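You operate a simulated robot arm through the tools that you are given. There is no shell and no other tool. Be economical: measure what you need, move in short steps, check, and stop when the job is done.

You run a simulated two-armed robot. Do the job below in one go: nothing can be reset, and whatever is moved stays where it is left.

TASK
Put the orange connector that says "3 way" from the top of the side table on the white tile there and the orange connector marked "5 way" on the green tile there. Take the cream cartridge and put it on the pump bench shelf. Push the grey bench drawer shut. Put the orange lock on the brown tile. Fetch the black wedge and set it on the table shelf. Take the orange marker on the mixing table and put it away on the grey bench top. Put two of the red wedges from the top of the green bench on the pump bench shelf. Pick up the yellow batt with one hand, pass it to the other hand and put it on the shelf of the blue bench. Lift the dial box lid open. Do these in any order.

It is judged by the outcome, as a careful person would: the job done as asked, and still so three seconds after it is handed in. It fails if anything else is knocked over, pushed out of place, dropped, spilled or broken. A push-on lid holds only when it is set on centred and level and pressed home; a screw cap is set on level and turned clockwise until tight.

THE ROBOT
Two 7-joint arms with two-finger parallel grippers on one trunk, on a base that drives. Base frame: it is fixed to the floor where the robot stands at the start and does not move with it; the origin is under the middle of the robot, x ahead of it, y to its left, z up. Units: mm, rad, N and s.
The left shoulder is at the start at [161, 171, 1112], the right one opposite. With the tool pointing down near the work surface each hand reaches from about 480 to 960 mm from the robot's upright axis, wherever it stands, measured 20 degrees to its own side. Places, roughly: black wedge (9x4x3 cm) [500, -3000, 800]; brown tile [500, -1250, 750]; cream cartridge [-1750, -500, 1000]; dial box lid [600, 1600, 900]; green tile [500, 500, 750]; grey bench drawer [-2500, -1600, 700]; grey bench top [-2900, 1600, 800]; orange connector [750, 250, 750]; orange lock [500, -2000, 750]; orange marker (5x4x4 cm) [500, -500, 900]; pump bench shelf [-1600, -2500, 400]; red wedge (9x4x3 cm) [-2700, -2000, 900]; shelf of the blue bench [-1000, 2100, 300]; table shelf [500, -3000, 300]; white tile [750, 0, 750]; yellow batt [-2500, -2500, 1000]. Payload 4.4 kg a hand.
The TCP of each hand is the grasp point between the finger pads, 23 mm short of the fingertips. In the tool frame z runs along the fingers and y along their closing line. Largest opening 94 mm; finger width 38, thickness 10; the body of the gripper, 54 by 96 mm, starts 39 mm behind the TCP.
Orientation is that of the tool frame in the base frame, as [roll, pitch, yaw] about the fixed x, y, z axes, in that order (R = Rz(yaw) Ry(pitch) Rx(roll)). With the fingers straight down and closing along the base's y, the tool's x points along the base's -x, its y along +y and its z along -z.

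THE INTERFACE
- The arms move only by the tool play_rows. It takes "left_series", "right_series" or both (then of equal length, played together; a hand with none holds still); each is a list of rows, each an object of numbers (a shift or turn left out is 0, a gripper value left out holds the last): "x", "y", "z": the shift along the tool's x, y, z in units of 50 mm (1.0 is 50 mm); "ax", "ay", "az": the turn, a rotation vector about the tool's x, y, z in units of 5 degrees (1.0 is 5 degrees); "grip": the gripper command, from -1 (shut) to 1 (fully open), values between in proportion. In form: [{"x": .., "y": .., "z": .., "ax": .., "ay": .., "az": .., "grip": ..}, ...]. A call has 1 to 12 rows; each row shifts and turns the commanded pose from where the row before left it, along the tool's axes as they then stand. A call with a number of a shift or a turn outside -1 to 1 is refused whole. Rows are played at 5 a second. More than 50 mm and 0.15 rad between two rows, or a gripper value outside its range, and nothing of the call is played. A pose out of reach is approached as far as the arm can. The call stops where the force on the tool passes 40 N (or 10 N more than at its start, if that is more) or the arm is blocked; 0.2 s more then pass. The fingers move at their own pace (about 72 mm/s each) and stop on an object; they squeeze with about 27 N. The grip force told is the motor's: it shows also when the fingers shut on nothing. Time passes only in rows, and 0.2 s behind the last, so rows that do not move let the fingers close. It gives the time, the measured TCP pose, the force on the tool (base axes), the opening and the grip force at its end, in the units of the frame above (readings bear some noise), with the torque about the TCP (base axes, N m) and any sound that the robot's microphone picked up, and new pictures: "show" is both (left out), scene, wrist or none (wrist: the cameras of the hands that moved).
- Cameras (640 x 400 px; columns grow to the right, rows downward): "scene" is now at [297.2, 24.6, 1245.5]; the picture's right is [0.05, -1.00, 0.00], its down [-0.51, -0.02, -0.86] and it looks along [0.86, 0.04, -0.51] (base axes); focal length 214 px, centre (320, 200). "left" rides on the left gripper at [86, -16, -74] in its tool frame; the picture's right is [0.18, 0.98, 0.00], its down [-0.58, 0.11, -0.81] and it looks along [-0.79, 0.15, 0.59] (tool axes); focal length 243 px, centre (320, 200). "right" rides on the right gripper at [86, 16, -75] in its tool frame; the picture's right is [-0.18, 0.98, 0.00], its down [-0.58, -0.11, -0.81] and it looks along [-0.79, -0.15, 0.59] (tool axes); focal length 243 px, centre (320, 200). There is no depth. A picture from a camera that has moved, and an enlarged one, comes with that camera's place and axes in the base frame and with its lens. The place of the scene camera against the robot may be out by one fixed shift of up to 25 mm in any direction.
- lift_body(by): slides the trunk up (or, below 0, down) by that many mm; the arms and the scene camera ride with it, the base frame stays. It gives what a move gives, with no picture.
- base_move(legs): drives the robot by 1 to 6 legs, each [ahead, left, turn to the left] in mm, mm and rad, along the robot's own axes; the way and the turn of a leg run together, so that a leg with both is an arc; at most 1500 mm and 3.142 rad a leg. The arms and the cameras ride along, it lands a little off, and it stops where it bumps. It gives what a move gives, and a new picture of the scene camera.
- aim_head(pan, tilt): turns the head with the scene camera to pan (to the left, within 1.396 rad either way) and tilt (down, from -0.506 to 1.204), counted from straight ahead of the robot. It gives what a move gives, and a new picture of the scene camera.
- zoom(camera, box): a new picture of the part [left, top, right, bottom] of that camera's present view, enlarged. It takes no simulated time.
- sign_off(): hands the job in; it is judged then, once.

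Work in short steps. Places have to be worked out from the pictures, the camera data and where the tool is seen: move nearer, look again, correct. Check each grasp and each placing, and mend what went wrong. You have 535 turns and 360 pictures in all, those below and enlarged ones among them. Open the grippers and draw the arms clear of the work before you hand the job in, unless the task says otherwise; then end with one line.

The tools are called as name(argument=value, ...) on one line, values as JSON. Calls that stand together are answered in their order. play_rows: Moves the arms, as the interface text tells. Its arguments: {"type":"object","properties":{"left_series":{"type":"array","items":{"type":"object","properties":{"x":{"type":"number"},"y":{"type":"number"},"z":{"type":"number"},"ax":{"type":"number"},"ay":{"type":"number"},"az":{"type":"number"},"grip":{"type":"number"}}}},"right_series":{"type":"array","items":{"type":"object","properties":{"x":{"type":"number"},"y":{"type":"number"},"z":{"type":"number"},"ax":{"type":"number"},"ay":{"type":"number"},"az":{"type":"number"},"grip":{"type":"number"}}}},"show":{"type":"string","enum":["both","scene","wrist","none"]}},"required":[]} The other tools are called the same way: lift_body (by) slides the trunk up or down; base_move (legs) drives the base; aim_head (pan, tilt) turns the head that bears the scene camera; zoom (camera, box) takes an enlarged picture of a part of a camera's view; sign_off () hands the job in.

At the start:

```text
time_s: 0.0
left_position: [528.5, 387.1, 1062.0]
left_ee_rot: [3.141, 0.0, -3.141]
left_force: [-0.4, 0.5, 0.6]
left_ft_torque: [0.02, 0.01, 0.0]
left_finger_gap: 94.0
left_grasp_force: 0.0
right_position: [439.3, -137.2, 1170.4]
right_ee_rot: [3.141, 0.0, 3.14]
right_force: [0.4, -0.2, 0.4]
right_ft_torque: [0.0, -0.02, 0.01]
right_finger_gap: 94.0
right_grasp_force: 0.0
trunk travel left (down, up): [-128.0, 260.0]
robot x, y, heading: [2.5, 4.2, -0.004]
head pan, tilt: [0.047, 0.534]
```

scene: 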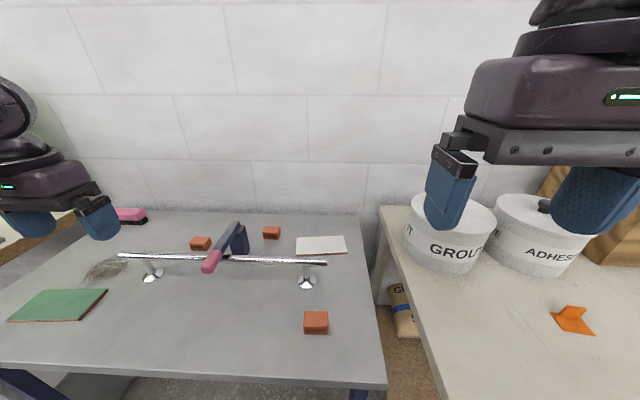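
right: 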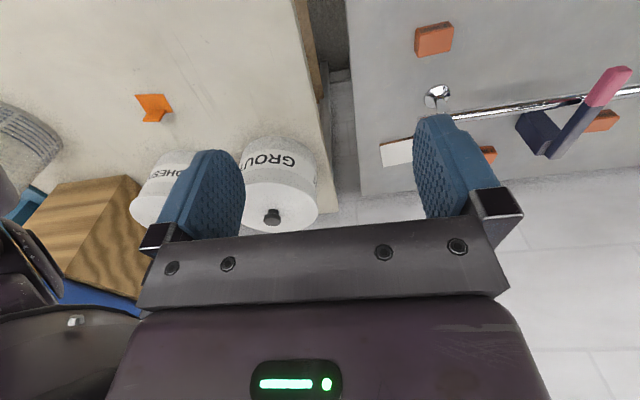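
left: 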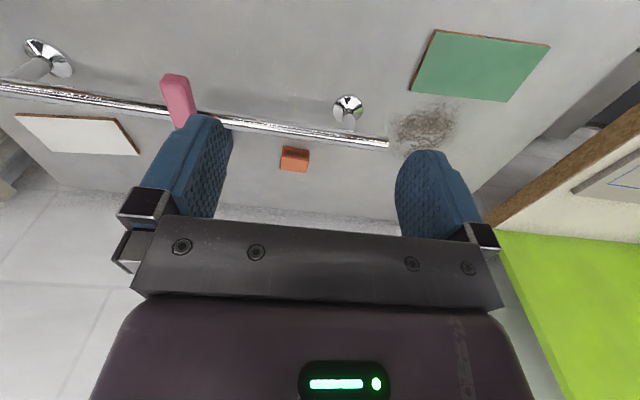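

The side table shows three orange connectors, and I need to read their labels. I'll enlarge the scene view of the table.

zoom(camera="scene", box=[170, 200, 350, 350])

zoom(camera="right", box=[380, 0, 640, 170])

```text
2.67 times, centred on (260, 275) of scene
camera zoom: at [297.2, 24.6, 1245.5], right [0.05, -1.0, 0.0], down [-0.51, -0.02, -0.86], along [0.86, 0.04, -0.51], focal length 572 px, centre (480, 0)
```

zoom: 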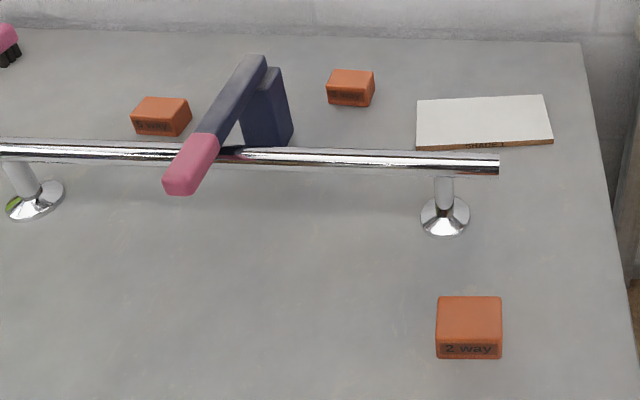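

```text
2.35 times, centred on (510, 85) of right
camera zoom: at [353.2, -121.5, 1243.0], right [0.18, 0.98, 0.0], down [0.58, -0.11, 0.81], along [0.79, -0.15, -0.59], focal length 571 px, centre (-127, 471)
```

zoom: 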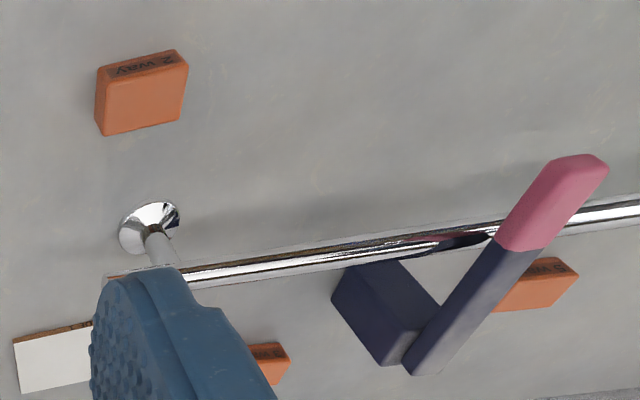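

The near one reads "2 way". I'll zoom tightly on the two rear connectors.

zoom(camera="scene", box=[184, 228, 216, 256])

zoom(camera="scene", box=[256, 220, 288, 248])

```text
14.29 times, centred on (200, 242) of scene
camera zoom: at [297.2, 24.6, 1245.5], right [0.05, -1.0, 0.0], down [-0.51, -0.02, -0.86], along [0.86, 0.04, -0.51], focal length 3064 px, centre (2034, -400)
```

zoom: 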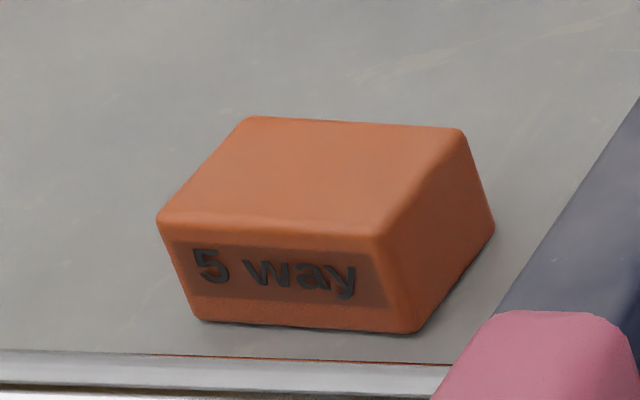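

```text
14.29 times, centred on (272, 234) of scene
camera zoom: at [297.2, 24.6, 1245.5], right [0.05, -1.0, 0.0], down [-0.51, -0.02, -0.86], along [0.86, 0.04, -0.51], focal length 3064 px, centre (1006, -286)
```

zoom: 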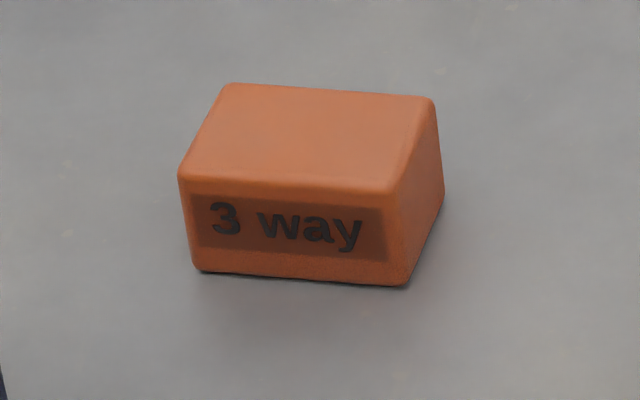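

The left rear block is "5 way" and the right rear one is "3 way". Triangulation puts the 5-way at about (735, 384, 835), with the table top near z 817 and a rail at x≈628, z≈897. I'll bring the left hand over the 5-way, above rail height, and look.

play_rows(left_series=[{"x": -0.8, "z": 0.2}, {"x": -0.85, "z": 0.4}, {"x": -0.85, "z": 0.4}, {"x": -0.85, "z": 0.4}, {"x": -0.78, "z": 0.4}, {}], show="wrist")

```text
time_s: 1.4
left_position: [735.3, 389.9, 974.3]
left_ee_rot: [-3.141, 0.002, 3.141]
left_force: [-0.1, -0.8, 0.1]
left_ft_torque: [-0.02, 0.01, -0.02]
left_finger_gap: 93.8
left_grasp_force: 0.1
right_position: [437.7, -136.7, 1169.2]
right_ee_rot: [3.141, 0.002, 3.141]
right_force: [-0.1, -0.1, 0.1]
right_ft_torque: [-0.06, 0.0, 0.02]
right_finger_gap: 93.9
right_grasp_force: 0.0
trunk travel left (down, up): [-128.0, 260.0]
robot x, y, heading: [3.4, 1.3, -0.0]
head pan, tilt: [0.047, 0.534]
camera left: at [648.4, 374.6, 1049.4], right [-0.18, 0.98, 0.0], down [0.58, 0.11, 0.81], along [0.79, 0.15, -0.59], focal length 243 px, centre (320, 200)
```

left: 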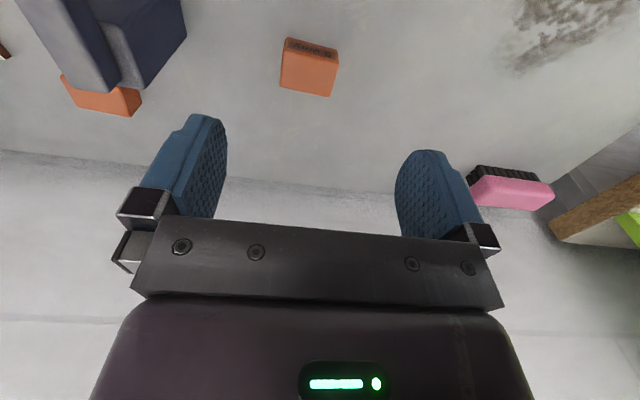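

The block's top face works out to x 735–766, y 363–406, square to the axes, so its centre is about (751, 385). I'll centre over it and descend part way with the fingers straddling it in y.

play_rows(left_series=[{"x": -0.3, "y": -0.1}, {}, {"z": 0.6}, {"z": 0.6}, {"z": 0.6}, {"z": 0.4}, {}], show="both")

```text
time_s: 3.0
left_position: [749.6, 383.5, 863.0]
left_ee_rot: [3.141, 0.002, -3.141]
left_force: [0.5, 0.8, 0.3]
left_ft_torque: [0.0, 0.0, 0.03]
left_finger_gap: 94.3
left_grasp_force: 0.1
right_position: [439.4, -136.5, 1170.0]
right_ee_rot: [3.142, -0.001, 3.141]
right_force: [0.5, -0.2, -0.5]
right_ft_torque: [-0.04, 0.01, -0.01]
right_finger_gap: 94.0
right_grasp_force: 0.1
trunk travel left (down, up): [-128.0, 260.0]
robot x, y, heading: [-0.7, 0.7, 0.0]
head pan, tilt: [0.047, 0.534]
camera scene: at [296.9, 24.5, 1245.7], right [0.05, -1.0, 0.0], down [-0.51, -0.02, -0.86], along [0.86, 0.04, -0.51], focal length 214 px, centre (320, 200)
camera left: at [662.8, 368.6, 937.4], right [-0.18, 0.98, 0.0], down [0.58, 0.11, 0.81], along [0.79, 0.15, -0.59], focal length 243 px, centre (320, 200)
```

scene: 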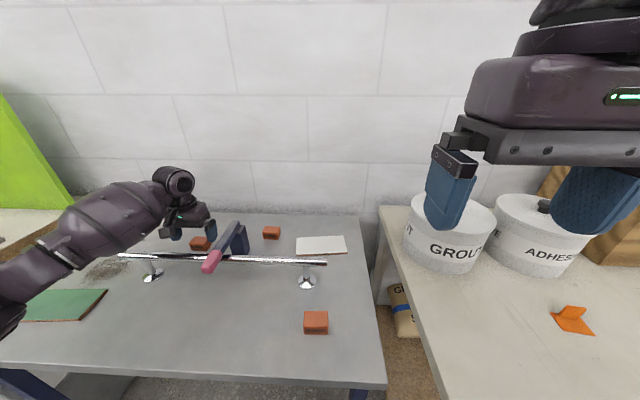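
left: 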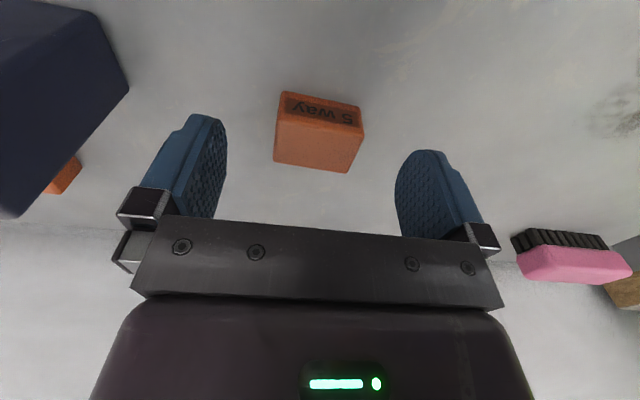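

Triangulating between the two views corrects the block top to z≈825, so the table is near 801 and the block centre is about (758, 386). I'll shift 9 mm ahead, go down to TCP z≈828 and close.

play_rows(left_series=[{"x": -0.18, "y": 0.05}, {"z": 0.35}, {"z": 0.35}, {}, {"grip": -1}, {"grip": -1}, {"grip": -1}, {"grip": -1}], show="wrist")

```text
time_s: 4.8
left_position: [759.4, 385.6, 827.6]
left_ee_rot: [3.142, 0.001, 3.141]
left_force: [0.0, -0.8, 0.0]
left_ft_torque: [-0.01, 0.0, 0.01]
left_finger_gap: 49.2
left_grasp_force: 27.6
right_position: [437.9, -137.5, 1169.9]
right_ee_rot: [-3.141, 0.0, -3.14]
right_force: [0.0, -0.8, -0.4]
right_ft_torque: [-0.04, -0.03, -0.01]
right_finger_gap: 94.1
right_grasp_force: 0.1
trunk travel left (down, up): [-128.0, 260.0]
robot x, y, heading: [-3.9, -4.2, -0.0]
head pan, tilt: [0.047, 0.534]
camera left: at [672.0, 370.2, 902.3], right [-0.18, 0.98, 0.0], down [0.58, 0.11, 0.81], along [0.79, 0.15, -0.59], focal length 243 px, centre (320, 200)
```

left: 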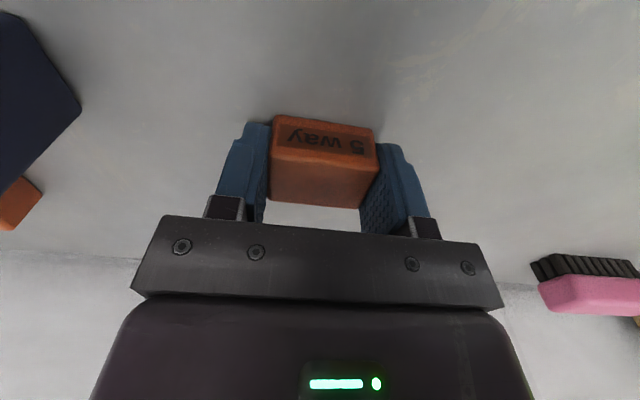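

The 5-way is held (gap 49 mm, grip 27 N). I'll lift it clear of the rail, carry it over the green tile at about (554, 605), and look.

play_rows(left_series=[{"z": -0.7}, {"z": -0.8}, {"z": -0.8}, {"z": -0.6}, {"x": 0.8, "y": 0.85}, {"x": 0.8, "y": 0.85}, {"x": 0.8, "y": 0.85}, {"x": 0.8, "y": 0.85}, {"x": 0.85, "y": 0.85}, {}], show="both")

```text
refused: row 5 steps farther than a row can; nothing moved
```

A row's combined shift must stay under 50 mm, so I'll split the lateral move into more rows.

play_rows(left_series=[{"z": -0.7}, {"z": -0.8}, {"z": -0.8}, {"z": -0.6}, {"x": 0.68, "y": 0.7}, {"x": 0.68, "y": 0.7}, {"x": 0.68, "y": 0.7}, {"x": 0.68, "y": 0.7}, {"x": 0.68, "y": 0.7}, {"x": 0.68, "y": 0.7}, {}], show="both")

```text
time_s: 7.2
left_position: [555.3, 594.2, 972.6]
left_ee_rot: [3.141, 0.001, 3.141]
left_force: [0.6, 0.4, -0.5]
left_ft_torque: [0.01, 0.04, 0.0]
left_finger_gap: 49.1
left_grasp_force: 26.9
right_position: [438.5, -137.2, 1169.5]
right_ee_rot: [3.141, 0.0, 3.141]
right_force: [0.3, 0.4, -0.5]
right_ft_torque: [0.04, -0.02, -0.02]
right_finger_gap: 94.3
right_grasp_force: 0.0
trunk travel left (down, up): [-128.0, 260.0]
robot x, y, heading: [-0.7, 0.9, 0.003]
head pan, tilt: [0.047, 0.534]
camera scene: at [297.8, 24.3, 1245.3], right [0.05, -1.0, 0.0], down [-0.51, -0.02, -0.86], along [0.86, 0.04, -0.51], focal length 214 px, centre (320, 200)
camera left: at [468.3, 579.4, 1046.3], right [-0.18, 0.98, 0.0], down [0.58, 0.11, 0.81], along [0.79, 0.15, -0.59], focal length 243 px, centre (320, 200)
```

scene: 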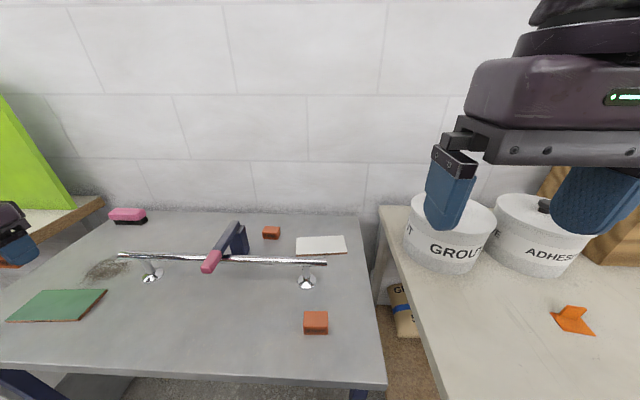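
left: 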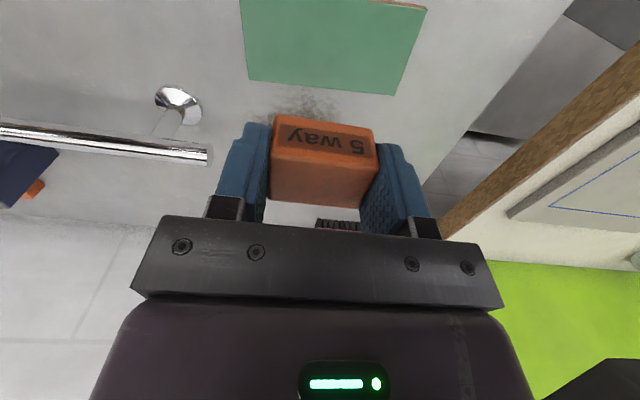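

The green tile spans roughly x 525–597, y 532–686, so its centre is about (561, 609). I'll line up there and lower to just above it.

play_rows(left_series=[{"x": -0.1, "y": 0.3}, {"z": 0.7}, {"z": 0.7}, {"z": 0.7}, {"z": 0.46}, {}], show="wrist")

```text
time_s: 8.6
left_position: [562.3, 609.7, 844.2]
left_ee_rot: [3.141, 0.001, -3.142]
left_force: [-0.4, 0.2, 0.2]
left_ft_torque: [0.01, -0.02, 0.01]
left_finger_gap: 49.0
left_grasp_force: 26.6
right_position: [438.1, -137.6, 1169.7]
right_ee_rot: [-3.141, 0.0, -3.141]
right_force: [0.4, -0.3, 0.5]
right_ft_torque: [0.0, 0.01, -0.01]
right_finger_gap: 93.9
right_grasp_force: 0.1
trunk travel left (down, up): [-128.0, 260.0]
robot x, y, heading: [-4.6, -1.0, -0.001]
head pan, tilt: [0.047, 0.534]
camera left: at [474.9, 594.2, 918.7], right [-0.18, 0.98, 0.0], down [0.58, 0.11, 0.81], along [0.79, 0.15, -0.59], focal length 243 px, centre (320, 200)
```

left: 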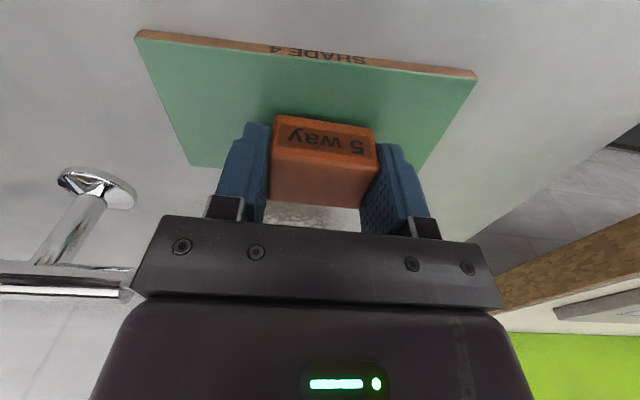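

It's well centred over the tile. I'll creep down in small steps and watch the force.

play_rows(left_series=[{"z": 0.06}, {"z": 0.06}, {"z": 0.04}, {}], show="wrist")

```text
time_s: 9.6
left_position: [559.8, 608.5, 838.0]
left_ee_rot: [3.14, 0.002, 3.141]
left_force: [1.3, 1.8, 7.2]
left_ft_torque: [-0.02, 0.03, -0.01]
left_finger_gap: 49.2
left_grasp_force: 26.8
right_position: [437.5, -137.0, 1169.8]
right_ee_rot: [-3.141, 0.0, 3.141]
right_force: [0.2, 0.1, 0.2]
right_ft_torque: [0.0, 0.0, 0.01]
right_finger_gap: 94.0
right_grasp_force: 0.1
trunk travel left (down, up): [-128.0, 260.0]
robot x, y, heading: [3.8, -1.6, 0.001]
head pan, tilt: [0.047, 0.534]
camera left: at [473.9, 594.0, 911.3], right [-0.18, 0.98, 0.0], down [0.58, 0.11, 0.81], along [0.79, 0.15, -0.59], focal length 243 px, centre (320, 200)
```

left: 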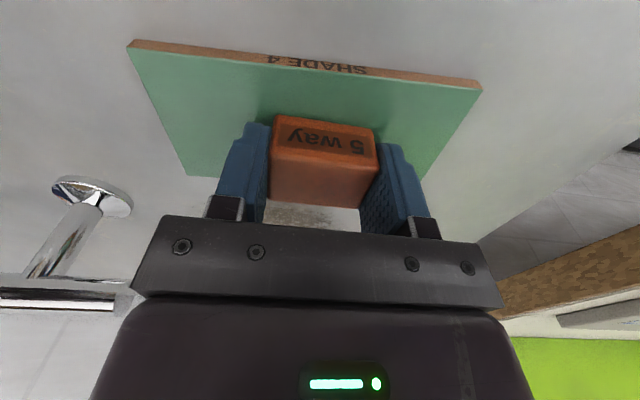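

Contact at 7 N, so the block is on the tile. I'll open, rise straight up, and check.

play_rows(left_series=[{"grip": 0.4}, {"grip": 0.4}, {"grip": 0.4}, {"z": -0.6}, {"z": -0.8}, {"z": -0.8}, {"z": -0.8}, {"x": 0.3, "z": -0.8}, {"x": 0.8}, {}], show="both")

```text
time_s: 11.8
left_position: [505.5, 610.2, 1029.2]
left_ee_rot: [3.141, -0.001, -3.141]
left_force: [-1.3, 0.0, -0.8]
left_ft_torque: [0.0, -0.01, 0.01]
left_finger_gap: 65.7
left_grasp_force: 0.1
right_position: [438.1, -138.8, 1168.0]
right_ee_rot: [-3.141, -0.001, 3.141]
right_force: [-0.2, -0.2, 0.1]
right_ft_torque: [0.01, 0.01, 0.01]
right_finger_gap: 94.0
right_grasp_force: 0.1
trunk travel left (down, up): [-128.0, 260.0]
robot x, y, heading: [1.2, 0.4, -0.005]
head pan, tilt: [0.047, 0.534]
camera scene: at [297.6, 24.3, 1245.3], right [0.05, -1.0, 0.0], down [-0.51, -0.02, -0.86], along [0.86, 0.04, -0.51], focal length 214 px, centre (320, 200)
camera left: at [418.9, 594.2, 1102.5], right [-0.18, 0.98, 0.0], down [0.58, 0.11, 0.81], along [0.79, 0.15, -0.59], focal length 243 px, centre (320, 200)
```

scene: 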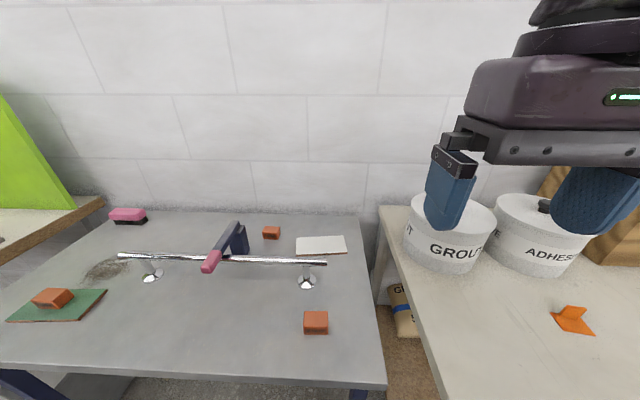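
left: 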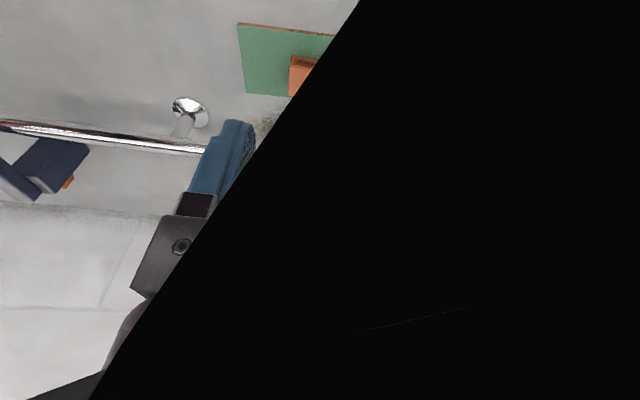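

The 5-way sits on the green tile. Next I'll bring the left hand high over the 3-way, at about (810, 190), to see how close the blue object is.

play_rows(left_series=[{"x": -0.536, "y": -0.764}, {"x": -0.536, "y": -0.764}, {"x": -0.536, "y": -0.764}, {"x": -0.536, "y": -0.764}, {"x": -0.536, "y": -0.764}, {"x": -0.536, "y": -0.764}, {"x": -0.536, "y": -0.764}, {"x": -0.536, "y": -0.764}, {"x": -0.536, "y": -0.764}, {"x": -0.536, "y": -0.764}, {"x": -0.536, "y": -0.764}, {}], show="both")

```text
time_s: 14.4
left_position: [801.6, 189.7, 1028.3]
left_ee_rot: [-3.142, 0.0, -3.141]
left_force: [0.3, 0.7, 0.3]
left_ft_torque: [0.03, 0.02, -0.02]
left_finger_gap: 65.5
left_grasp_force: 0.0
right_position: [438.3, -136.3, 1170.3]
right_ee_rot: [-3.141, 0.0, -3.141]
right_force: [-0.3, -0.6, 0.1]
right_ft_torque: [0.0, -0.01, -0.03]
right_finger_gap: 94.4
right_grasp_force: 0.1
trunk travel left (down, up): [-128.0, 260.0]
robot x, y, heading: [0.5, -0.5, -0.002]
head pan, tilt: [0.047, 0.534]
camera scene: at [296.8, 25.3, 1245.7], right [0.05, -1.0, 0.0], down [-0.51, -0.02, -0.86], along [0.86, 0.04, -0.51], focal length 214 px, centre (320, 200)
camera left: at [714.3, 174.1, 1101.1], right [-0.18, 0.98, 0.0], down [0.58, 0.11, 0.81], along [0.79, 0.15, -0.59], focal length 243 px, centre (320, 200)
```

scene: 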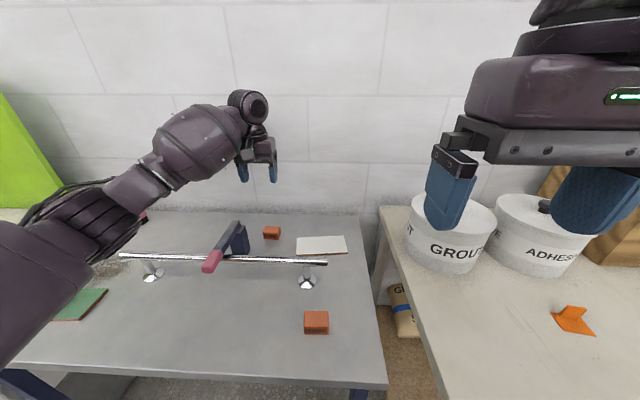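
left: 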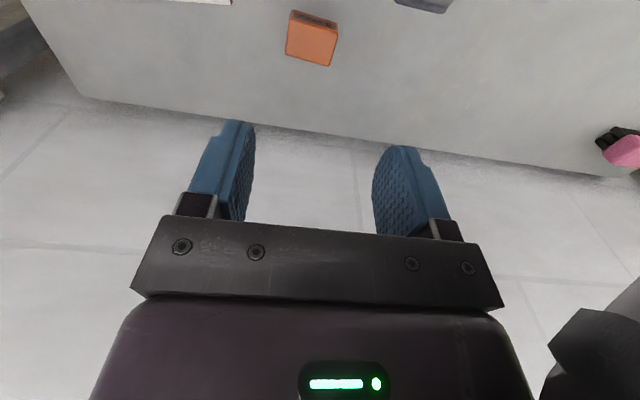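

The 3-way top centre works out to about (818, 185), square to the axes, and the blue object stays at x<770, so the way down is clear. I'll go to just above the block and check.

play_rows(left_series=[{"x": -0.34, "y": -0.08, "grip": 0.8}, {"z": 0.8}, {"z": 0.8}, {"z": 0.8}, {"z": 0.8}, {}], show="wrist")

```text
time_s: 15.8
left_position: [816.5, 186.5, 867.3]
left_ee_rot: [3.141, 0.002, 3.14]
left_force: [0.4, -0.1, 0.4]
left_ft_torque: [-0.03, 0.0, -0.01]
left_finger_gap: 84.7
left_grasp_force: 0.1
right_position: [438.6, -137.4, 1170.4]
right_ee_rot: [3.139, -0.001, -3.141]
right_force: [1.1, 0.2, 0.6]
right_ft_torque: [0.0, -0.03, 0.01]
right_finger_gap: 93.9
right_grasp_force: 0.0
trunk travel left (down, up): [-128.0, 260.0]
robot x, y, heading: [-0.5, 2.7, 0.004]
head pan, tilt: [0.047, 0.534]
camera left: at [729.2, 171.2, 941.7], right [-0.18, 0.98, 0.0], down [0.58, 0.11, 0.81], along [0.79, 0.15, -0.59], focal length 243 px, centre (320, 200)
```

left: 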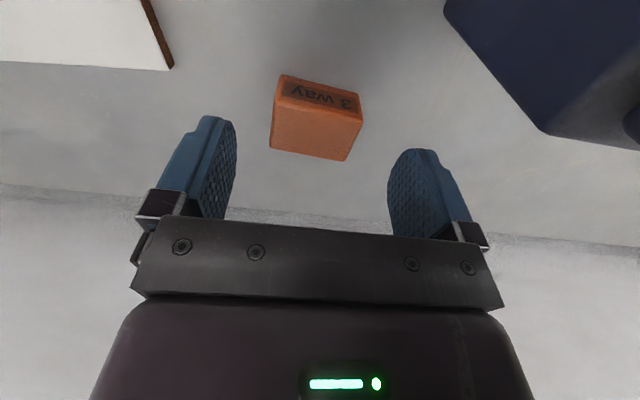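

It's centred. I'll descend to TCP z≈828, close and lift.

play_rows(left_series=[{"z": 0.4}, {"z": 0.39}, {}, {"grip": -1}, {"grip": -1}, {"grip": -1}, {"grip": -1}, {"z": -0.8}, {"z": -0.8}, {"z": -0.8}, {}], show="wrist")

```text
time_s: 18.2
left_position: [816.1, 185.4, 942.6]
left_ee_rot: [3.138, -0.005, -3.141]
left_force: [0.6, 0.2, -0.9]
left_ft_torque: [0.01, -0.02, -0.01]
left_finger_gap: 0.0
left_grasp_force: 27.6
right_position: [440.0, -138.0, 1167.6]
right_ee_rot: [-3.14, -0.004, -3.141]
right_force: [-0.2, 0.0, -0.6]
right_ft_torque: [-0.02, 0.04, 0.0]
right_finger_gap: 94.1
right_grasp_force: 0.0
trunk travel left (down, up): [-128.0, 260.0]
robot x, y, heading: [2.5, 0.1, 0.001]
head pan, tilt: [0.047, 0.534]
camera left: at [730.7, 169.9, 1018.4], right [-0.18, 0.98, 0.0], down [0.59, 0.11, 0.8], along [0.79, 0.15, -0.6], focal length 243 px, centre (320, 200)
```

left: 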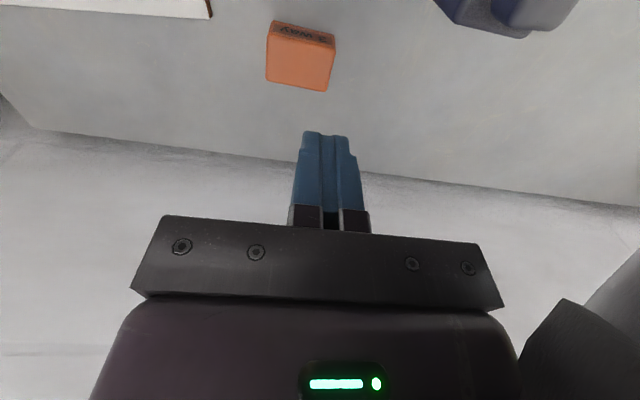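

The fingers closed on nothing, so the block slipped and shifted. I'll zoom to see how it sits now.

zoom(camera="left", box=[250, 0, 350, 100])

zoom(camera="scene", box=[220, 200, 360, 290])

```text
4.00 times, centred on (300, 50) of left
camera zoom: at [730.7, 169.9, 1018.4], right [-0.18, 0.98, 0.0], down [0.59, 0.11, 0.8], along [0.79, 0.15, -0.6], focal length 970 px, centre (400, 800)
```

zoom: 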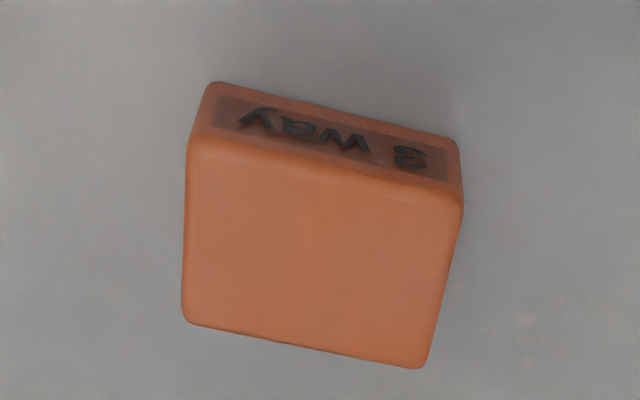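

```text
4.44 times, centred on (290, 245) of scene
camera zoom: at [299.1, 24.5, 1244.4], right [0.05, -1.0, 0.0], down [-0.51, -0.02, -0.86], along [0.86, 0.04, -0.51], focal length 953 px, centre (453, 0)
```

zoom: 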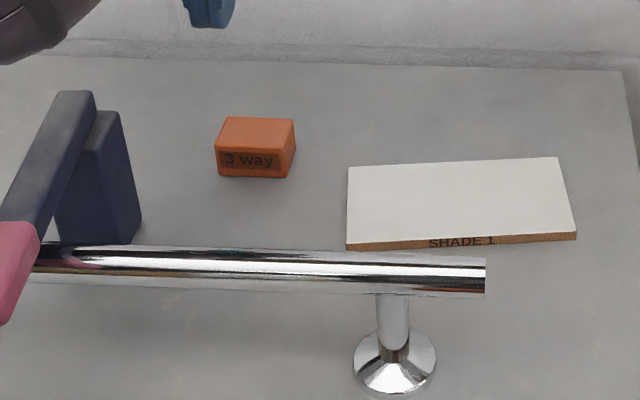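

The block is flat and square, now at about (820, 171). I'll re-centre on it, descend, and check the pose before closing.

play_rows(left_series=[{"x": -0.06, "y": -0.29, "grip": 0.8}, {"grip": 0.8}, {"z": 0.6}, {"z": 0.6}, {"z": 0.6}, {"z": 0.5}, {}, {}], show="wrist")

```text
time_s: 20.2
left_position: [825.7, 166.9, 861.6]
left_ee_rot: [-3.136, 0.047, 3.137]
left_force: [0.5, -0.1, -0.3]
left_ft_torque: [-0.03, 0.02, 0.0]
left_finger_gap: 84.7
left_grasp_force: 0.0
right_position: [431.8, -139.5, 1169.7]
right_ee_rot: [3.14, 0.003, -3.141]
right_force: [-1.1, 0.1, 0.4]
right_ft_torque: [0.0, -0.01, 0.03]
right_finger_gap: 94.0
right_grasp_force: 0.0
trunk travel left (down, up): [-128.0, 260.0]
robot x, y, heading: [-0.5, -0.2, 0.004]
head pan, tilt: [0.047, 0.534]
stopped in row 8 (left hand): the arm was blocked; the commanded pose is now the measured one
camera left: at [734.5, 152.2, 931.9], right [-0.18, 0.98, -0.01], down [0.54, 0.11, 0.83], along [0.82, 0.14, -0.55], focal length 243 px, centre (320, 200)
```

left: 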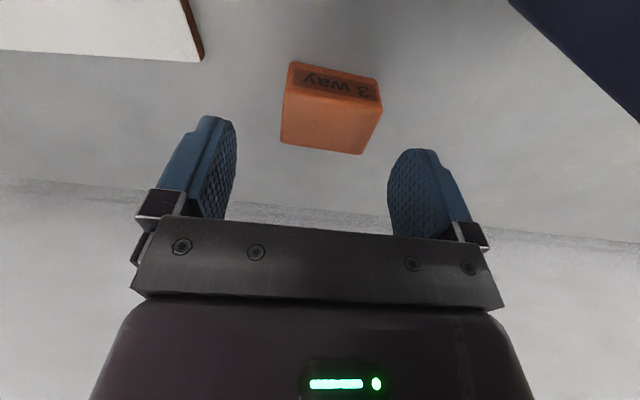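

The arm was blocked at z≈862, either by its reach or by touching something. I'll look from the scene camera before moving again.

zoom(camera="scene", box=[100, 70, 400, 290])

```text
1.82 times, centred on (250, 180) of scene
camera zoom: at [290.5, 21.8, 1246.4], right [0.05, -1.0, 0.0], down [-0.5, -0.02, -0.86], along [0.86, 0.04, -0.5], focal length 390 px, centre (447, 236)
```

zoom: 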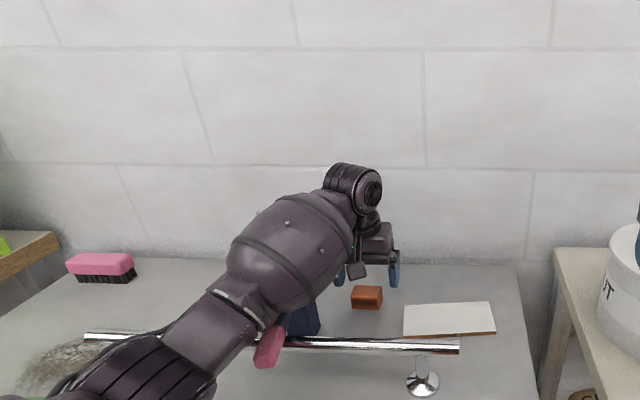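

The left forearm is resting on the blue tool that stands by the rail. I'll lift the left arm straight off, draw it back, and use the right hand for this block instead.

play_rows(left_series=[{"z": -0.8}, {"z": -0.8}, {"z": -0.8}, {"z": -0.8}, {"z": -0.6}, {"x": 0.4, "y": 0.8}, {"x": 0.5, "y": 0.8}, {"x": 0.5, "y": 0.8}, {"x": 0.5, "y": 0.8}, {"x": 0.5, "y": 0.8}, {"x": 0.5, "y": 0.8}, {"x": 0.5, "y": 0.8}], show="scene")

```text
time_s: 22.8
left_position: [652.3, 453.0, 1034.7]
left_ee_rot: [-3.138, 0.029, 3.141]
left_force: [-0.1, -1.0, -0.3]
left_ft_torque: [0.01, -0.05, 0.01]
left_finger_gap: 84.5
left_grasp_force: 0.0
right_position: [438.4, -135.9, 1170.1]
right_ee_rot: [3.141, 0.002, 3.139]
right_force: [-0.3, 0.4, 0.4]
right_ft_torque: [-0.02, -0.03, -0.01]
right_finger_gap: 94.1
right_grasp_force: 0.0
trunk travel left (down, up): [-128.0, 260.0]
robot x, y, heading: [0.3, 0.3, 0.005]
head pan, tilt: [0.047, 0.534]
camera scene: at [296.4, 25.4, 1246.0], right [0.05, -1.0, 0.0], down [-0.51, -0.02, -0.86], along [0.86, 0.04, -0.51], focal length 214 px, centre (320, 200)
```

scene: 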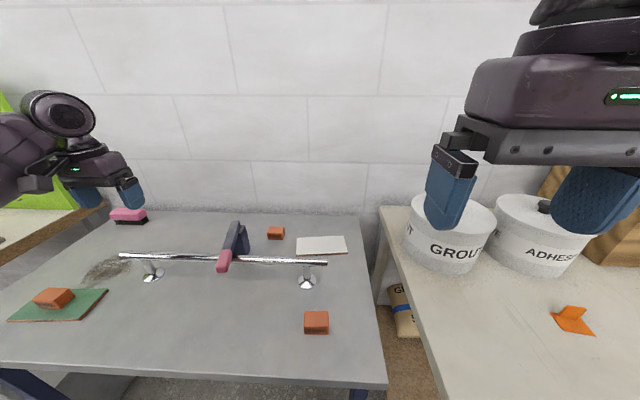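

The pink and blue tool appears to have turned slightly. I'll compare it with the first enlarged view using the same box.

zoom(camera="scene", box=[170, 200, 350, 350])

zoom(camera="left", box=[0, 0, 320, 200])

```text
2.67 times, centred on (260, 275) of scene
camera zoom: at [296.4, 25.4, 1246.0], right [0.05, -1.0, 0.0], down [-0.51, -0.02, -0.86], along [0.86, 0.04, -0.51], focal length 572 px, centre (480, 0)
```

zoom: 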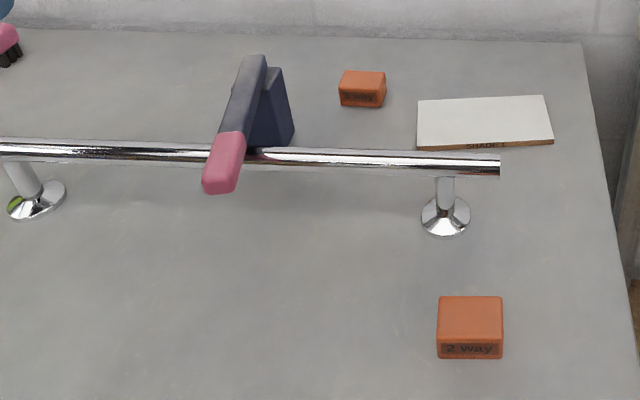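

```text
2.00 times, centred on (160, 100) of left
camera zoom: at [562.4, 436.6, 1106.2], right [-0.18, 0.98, -0.01], down [0.56, 0.11, 0.82], along [0.81, 0.14, -0.57], focal length 485 px, centre (640, 400)
```

zoom: 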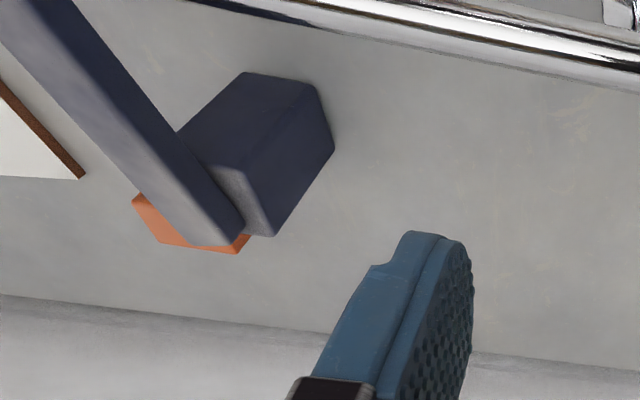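

The bar's pink end has swung roughly 20 mm to the right, and I'll mend that after placing the 3-way. To keep the forearm steeper and clear of the rail, I'll raise the trunk 120 mm and drive 80 mm ahead.

lift_body(by=120)

base_move(legs=[[80, 0, 0]])

```text
time_s: 24.3
left_position: [653.7, 452.0, 1152.3]
left_ee_rot: [-3.138, 0.025, 3.14]
left_force: [-0.4, -0.3, -1.1]
left_ft_torque: [0.0, -0.03, 0.01]
left_finger_gap: 84.5
left_grasp_force: 0.0
right_position: [438.4, -137.1, 1288.6]
right_ee_rot: [3.141, -0.001, 3.14]
right_force: [0.5, 0.2, 0.1]
right_ft_torque: [0.01, 0.02, 0.0]
right_finger_gap: 94.0
right_grasp_force: 0.0
trunk travel left (down, up): [-248.0, 140.0]
robot x, y, heading: [0.0, -0.2, -0.003]
head pan, tilt: [0.047, 0.534]
```

```text
time_s: 25.6
left_position: [733.8, 449.2, 1153.9]
left_ee_rot: [-3.139, 0.028, 3.137]
left_force: [0.4, 1.4, 0.5]
left_ft_torque: [0.02, -0.01, -0.02]
left_finger_gap: 84.7
left_grasp_force: 0.1
right_position: [517.8, -137.3, 1289.1]
right_ee_rot: [3.142, 0.0, 3.14]
right_force: [-0.4, -0.6, -0.8]
right_ft_torque: [0.0, -0.01, 0.0]
right_finger_gap: 94.1
right_grasp_force: 0.2
trunk travel left (down, up): [-248.0, 140.0]
robot x, y, heading: [79.3, 1.0, -0.005]
head pan, tilt: [0.047, 0.534]
stopped in leg 1: the robot was blocked; the commanded pose is now the measured one
camera scene: at [267.4, 25.3, 1380.8], right [0.04, -1.0, 0.0], down [-0.51, -0.02, -0.86], along [0.86, 0.04, -0.51], focal length 214 px, centre (320, 200)
```

scene: 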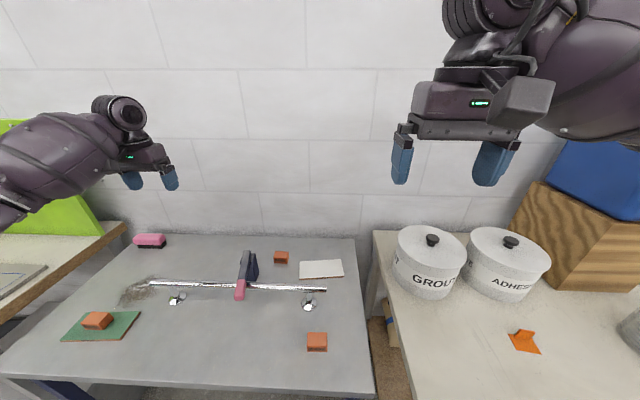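

The base reports bumping at 79 mm and the camera's reported place is odd. I'll re-read the head camera.

aim_head(pan=0.0, tilt=0.6)

```text
time_s: 26.2
left_position: [734.1, 449.8, 1154.0]
left_ee_rot: [-3.138, 0.027, 3.137]
left_force: [0.2, -0.2, 0.5]
left_ft_torque: [-0.03, -0.01, -0.03]
left_finger_gap: 84.5
left_grasp_force: 0.1
right_position: [518.5, -136.4, 1289.7]
right_ee_rot: [-3.14, -0.002, 3.138]
right_force: [-0.1, 0.0, -0.6]
right_ft_torque: [0.03, 0.02, 0.02]
right_finger_gap: 94.0
right_grasp_force: 0.1
trunk travel left (down, up): [-248.0, 140.0]
robot x, y, heading: [78.1, 2.8, -0.003]
head pan, tilt: [0.0, 0.6]
camera scene: at [267.3, 21.1, 1374.5], right [0.0, -1.0, 0.0], down [-0.56, 0.0, -0.83], along [0.83, 0.0, -0.56], focal length 214 px, centre (320, 200)
```

scene: 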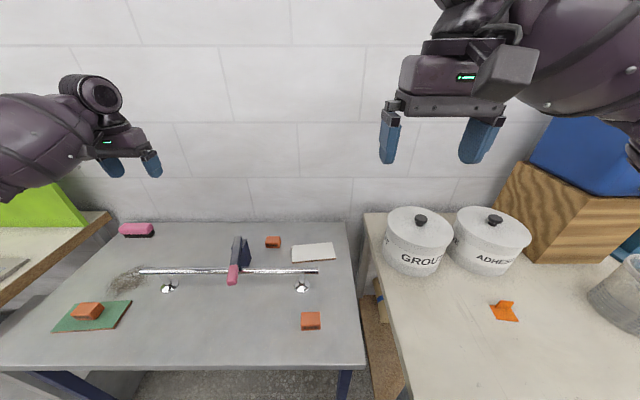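

The camera sits further back after the lift, but its data agree with the block's place, near (820, 171). I'll now bring the right hand over the 3-way at z≈1000.

play_rows(right_series=[{"x": -0.549, "y": 0.558, "z": 0.525}, {"x": -0.549, "y": 0.558, "z": 0.525}, {"x": -0.549, "y": 0.558, "z": 0.525}, {"x": -0.549, "y": 0.558, "z": 0.525}, {"x": -0.549, "y": 0.558, "z": 0.525}, {"x": -0.549, "y": 0.558, "z": 0.525}, {"x": -0.549, "y": 0.558, "z": 0.525}, {"x": -0.549, "y": 0.558, "z": 0.525}, {"x": -0.549, "y": 0.558, "z": 0.525}, {"x": -0.549, "y": 0.558, "z": 0.525}, {"x": -0.549, "y": 0.558, "z": 0.525}, {}], show="both")

```text
time_s: 28.8
left_position: [734.1, 451.2, 1153.1]
left_ee_rot: [-3.138, 0.028, 3.138]
left_force: [-0.2, 1.2, 0.1]
left_ft_torque: [-0.05, 0.0, 0.01]
left_finger_gap: 84.8
left_grasp_force: 0.0
right_position: [790.0, 143.6, 1023.6]
right_ee_rot: [-3.142, 0.002, -3.141]
right_force: [-0.6, 0.2, -0.9]
right_ft_torque: [-0.03, -0.02, 0.02]
right_finger_gap: 94.0
right_grasp_force: 0.1
right hand out of reach, approached as far as the arm can: row 11
trunk travel left (down, up): [-248.0, 140.0]
robot x, y, heading: [80.2, 3.2, -0.0]
head pan, tilt: [0.0, 0.6]
camera scene: at [265.9, 23.5, 1374.8], right [0.0, -1.0, 0.0], down [-0.56, 0.0, -0.83], along [0.83, 0.0, -0.56], focal length 214 px, centre (320, 200)
camera right: at [705.3, 160.7, 1095.9], right [0.18, 0.98, 0.0], down [0.58, -0.11, 0.81], along [0.79, -0.15, -0.59], focal length 243 px, centre (320, 200)
```

scene: 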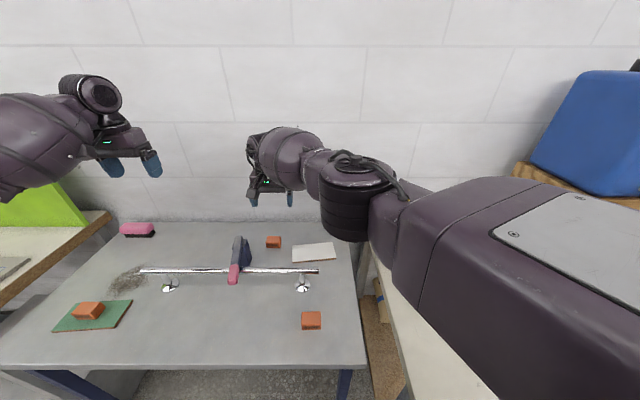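
right: 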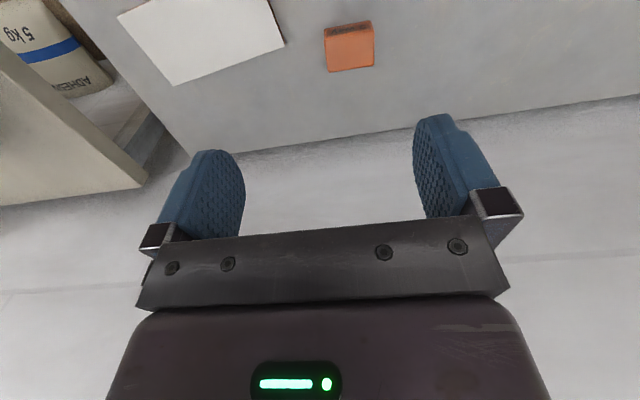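

The right arm ran out of reach, because raising the trunk sets the shoulders back. I'll draw the hand back and up, then lower the trunk 120 mm again and keep the 80 mm forward gain.

play_rows(right_series=[{"x": 0.6, "z": -0.7}, {"x": 0.6, "z": -0.7}, {"x": 0.6, "z": -0.7}, {"x": 0.2, "z": -0.7}, {}], show="none")

lift_body(by=-120)

```text
time_s: 30.0
left_position: [735.9, 450.2, 1152.6]
left_ee_rot: [-3.135, 0.027, 3.137]
left_force: [0.9, -0.2, -0.2]
left_ft_torque: [-0.01, 0.03, 0.0]
left_finger_gap: 84.6
left_grasp_force: 0.0
right_position: [693.2, 142.0, 1161.2]
right_ee_rot: [-3.14, -0.002, 3.136]
right_force: [0.5, -0.4, -0.3]
right_ft_torque: [0.0, 0.02, 0.03]
right_finger_gap: 93.7
right_grasp_force: 0.1
trunk travel left (down, up): [-248.0, 140.0]
robot x, y, heading: [78.0, 2.8, -0.005]
head pan, tilt: [0.0, 0.6]
```

```text
time_s: 31.5
left_position: [733.0, 449.3, 1036.6]
left_ee_rot: [-3.138, 0.031, 3.135]
left_force: [-0.5, 0.2, 0.4]
left_ft_torque: [0.0, -0.04, -0.01]
left_finger_gap: 84.5
left_grasp_force: 0.1
right_position: [692.0, 142.5, 1044.0]
right_ee_rot: [3.141, 0.003, 3.136]
right_force: [0.0, 0.7, 1.6]
right_ft_torque: [-0.01, -0.04, 0.03]
right_finger_gap: 94.0
right_grasp_force: 0.1
trunk travel left (down, up): [-128.0, 260.0]
robot x, y, heading: [79.4, 2.2, -0.003]
head pan, tilt: [0.0, 0.6]
```

Now I'll bring the right hand over the block at z≈960.

play_rows(right_series=[{"x": -0.64, "y": 0.145, "z": 0.4}, {"x": -0.64, "y": 0.145, "z": 0.4}, {"x": -0.64, "y": 0.145, "z": 0.4}, {"x": -0.64, "y": 0.145, "z": 0.4}, {}, {}], show="both")

```text
time_s: 32.9
left_position: [733.2, 449.9, 1033.1]
left_ee_rot: [-3.139, 0.028, 3.136]
left_force: [0.1, 0.9, -0.3]
left_ft_torque: [0.01, -0.01, 0.02]
left_finger_gap: 84.7
left_grasp_force: 0.0
right_position: [820.9, 170.2, 961.0]
right_ee_rot: [3.141, -0.001, 3.139]
right_force: [-0.2, -0.5, 0.5]
right_ft_torque: [0.02, -0.01, 0.02]
right_finger_gap: 94.2
right_grasp_force: 0.1
trunk travel left (down, up): [-128.0, 260.0]
robot x, y, heading: [81.1, 0.4, -0.001]
head pan, tilt: [0.0, 0.6]
camera scene: at [376.4, 20.8, 1239.5], right [0.0, -1.0, 0.0], down [-0.57, 0.0, -0.82], along [0.82, 0.0, -0.57], focal length 214 px, centre (320, 200)
camera right: at [735.3, 185.4, 1034.7], right [0.19, 0.98, 0.0], down [0.58, -0.11, 0.81], along [0.79, -0.15, -0.59], focal length 243 px, centre (320, 200)
```

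scene: 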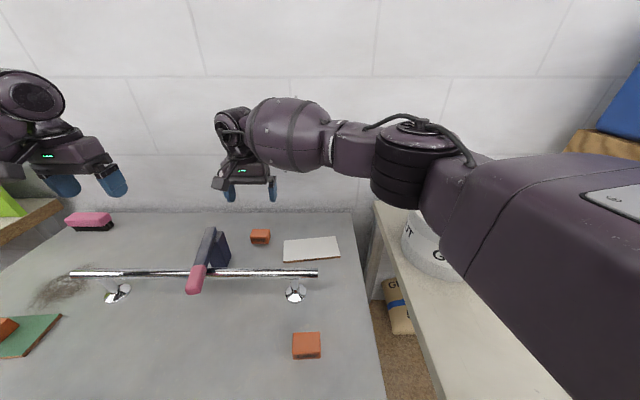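
right: 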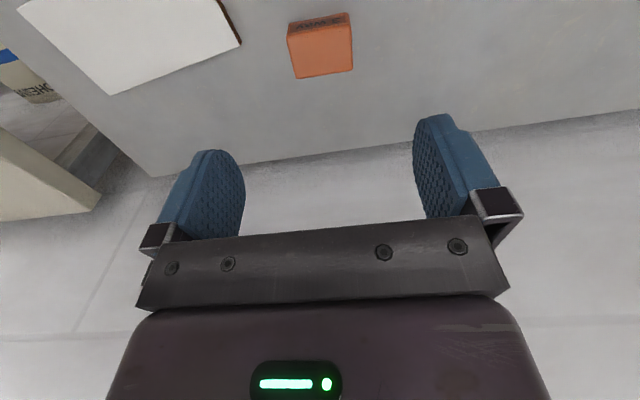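

The right elbow hangs close to the GROUT pot and would come lower on descent. I'll raise the hand, shift the base 110 mm left to bring the elbow away from the pot, then re-approach.

play_rows(right_series=[{"z": -0.9}, {"z": -0.9}, {"y": -0.9}, {"y": -0.9}, {"y": -0.4}, {}], show="none")

base_move(legs=[[0, 110, 0]])

```text
time_s: 34.3
left_position: [734.4, 449.6, 1033.6]
left_ee_rot: [-3.139, 0.029, 3.136]
left_force: [0.3, 0.5, 0.4]
left_ft_torque: [-0.01, 0.0, 0.03]
left_finger_gap: 84.4
left_grasp_force: 0.0
right_position: [820.8, 58.2, 1053.2]
right_ee_rot: [3.14, -0.003, 3.139]
right_force: [0.5, 0.4, 0.1]
right_ft_torque: [0.0, 0.02, 0.02]
right_finger_gap: 94.0
right_grasp_force: 0.0
trunk travel left (down, up): [-128.0, 260.0]
robot x, y, heading: [79.7, -1.2, -0.004]
head pan, tilt: [0.0, 0.6]
```

```text
time_s: 35.9
left_position: [734.0, 558.2, 1032.4]
left_ee_rot: [-3.138, 0.028, 3.135]
left_force: [0.4, 0.1, 0.0]
left_ft_torque: [0.0, -0.01, -0.01]
left_finger_gap: 84.7
left_grasp_force: 0.0
right_position: [820.5, 167.5, 1052.7]
right_ee_rot: [3.141, -0.001, 3.139]
right_force: [-0.1, 0.4, -0.3]
right_ft_torque: [0.02, 0.01, -0.02]
right_finger_gap: 94.0
right_grasp_force: 0.1
trunk travel left (down, up): [-128.0, 260.0]
robot x, y, heading: [78.0, 108.6, -0.01]
head pan, tilt: [0.0, 0.6]
camera scene: at [376.5, 130.5, 1239.6], right [0.0, -1.0, 0.0], down [-0.56, 0.0, -0.83], along [0.83, 0.0, -0.56], focal length 214 px, centre (320, 200)
```

scene: 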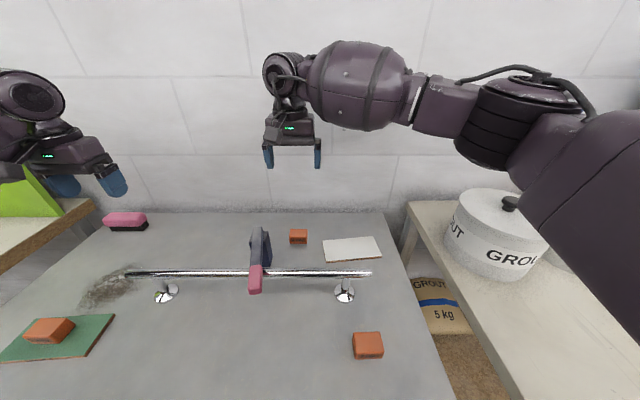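

The elbow is well clear now. I'll descend to z≈880 with the gripper 84 mm open and check.

play_rows(right_series=[{"y": 0.06, "z": 0.7, "grip": 0.8}, {"z": 0.7}, {"z": 0.7}, {"z": 0.7}, {"z": 0.65}, {}], show="both")

```text
time_s: 37.3
left_position: [734.5, 558.6, 1033.7]
left_ee_rot: [-3.139, 0.028, 3.136]
left_force: [0.1, 0.1, 0.5]
left_ft_torque: [0.04, 0.01, 0.01]
left_finger_gap: 84.6
left_grasp_force: 0.1
right_position: [818.7, 171.0, 879.3]
right_ee_rot: [-3.141, 0.0, 3.139]
right_force: [0.3, -0.1, 0.1]
right_ft_torque: [-0.03, -0.01, -0.02]
right_finger_gap: 84.6
right_grasp_force: 0.1
trunk travel left (down, up): [-128.0, 260.0]
robot x, y, heading: [80.8, 106.7, 0.004]
head pan, tilt: [0.0, 0.6]
camera scene: at [375.9, 130.0, 1239.9], right [0.0, -1.0, 0.0], down [-0.56, 0.0, -0.83], along [0.83, 0.0, -0.56], focal length 214 px, centre (320, 200)
camera right: at [734.0, 187.4, 952.7], right [0.19, 0.98, 0.0], down [0.58, -0.11, 0.81], along [0.79, -0.15, -0.59], focal length 243 px, centre (320, 200)
```

scene: 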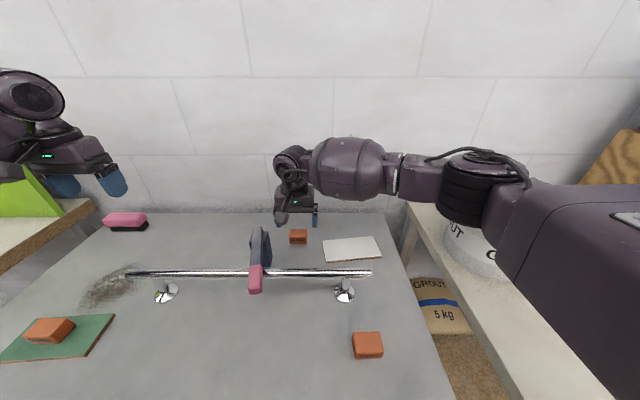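
right: 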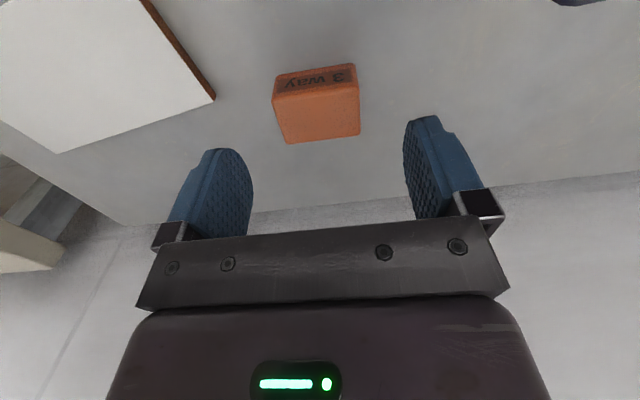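

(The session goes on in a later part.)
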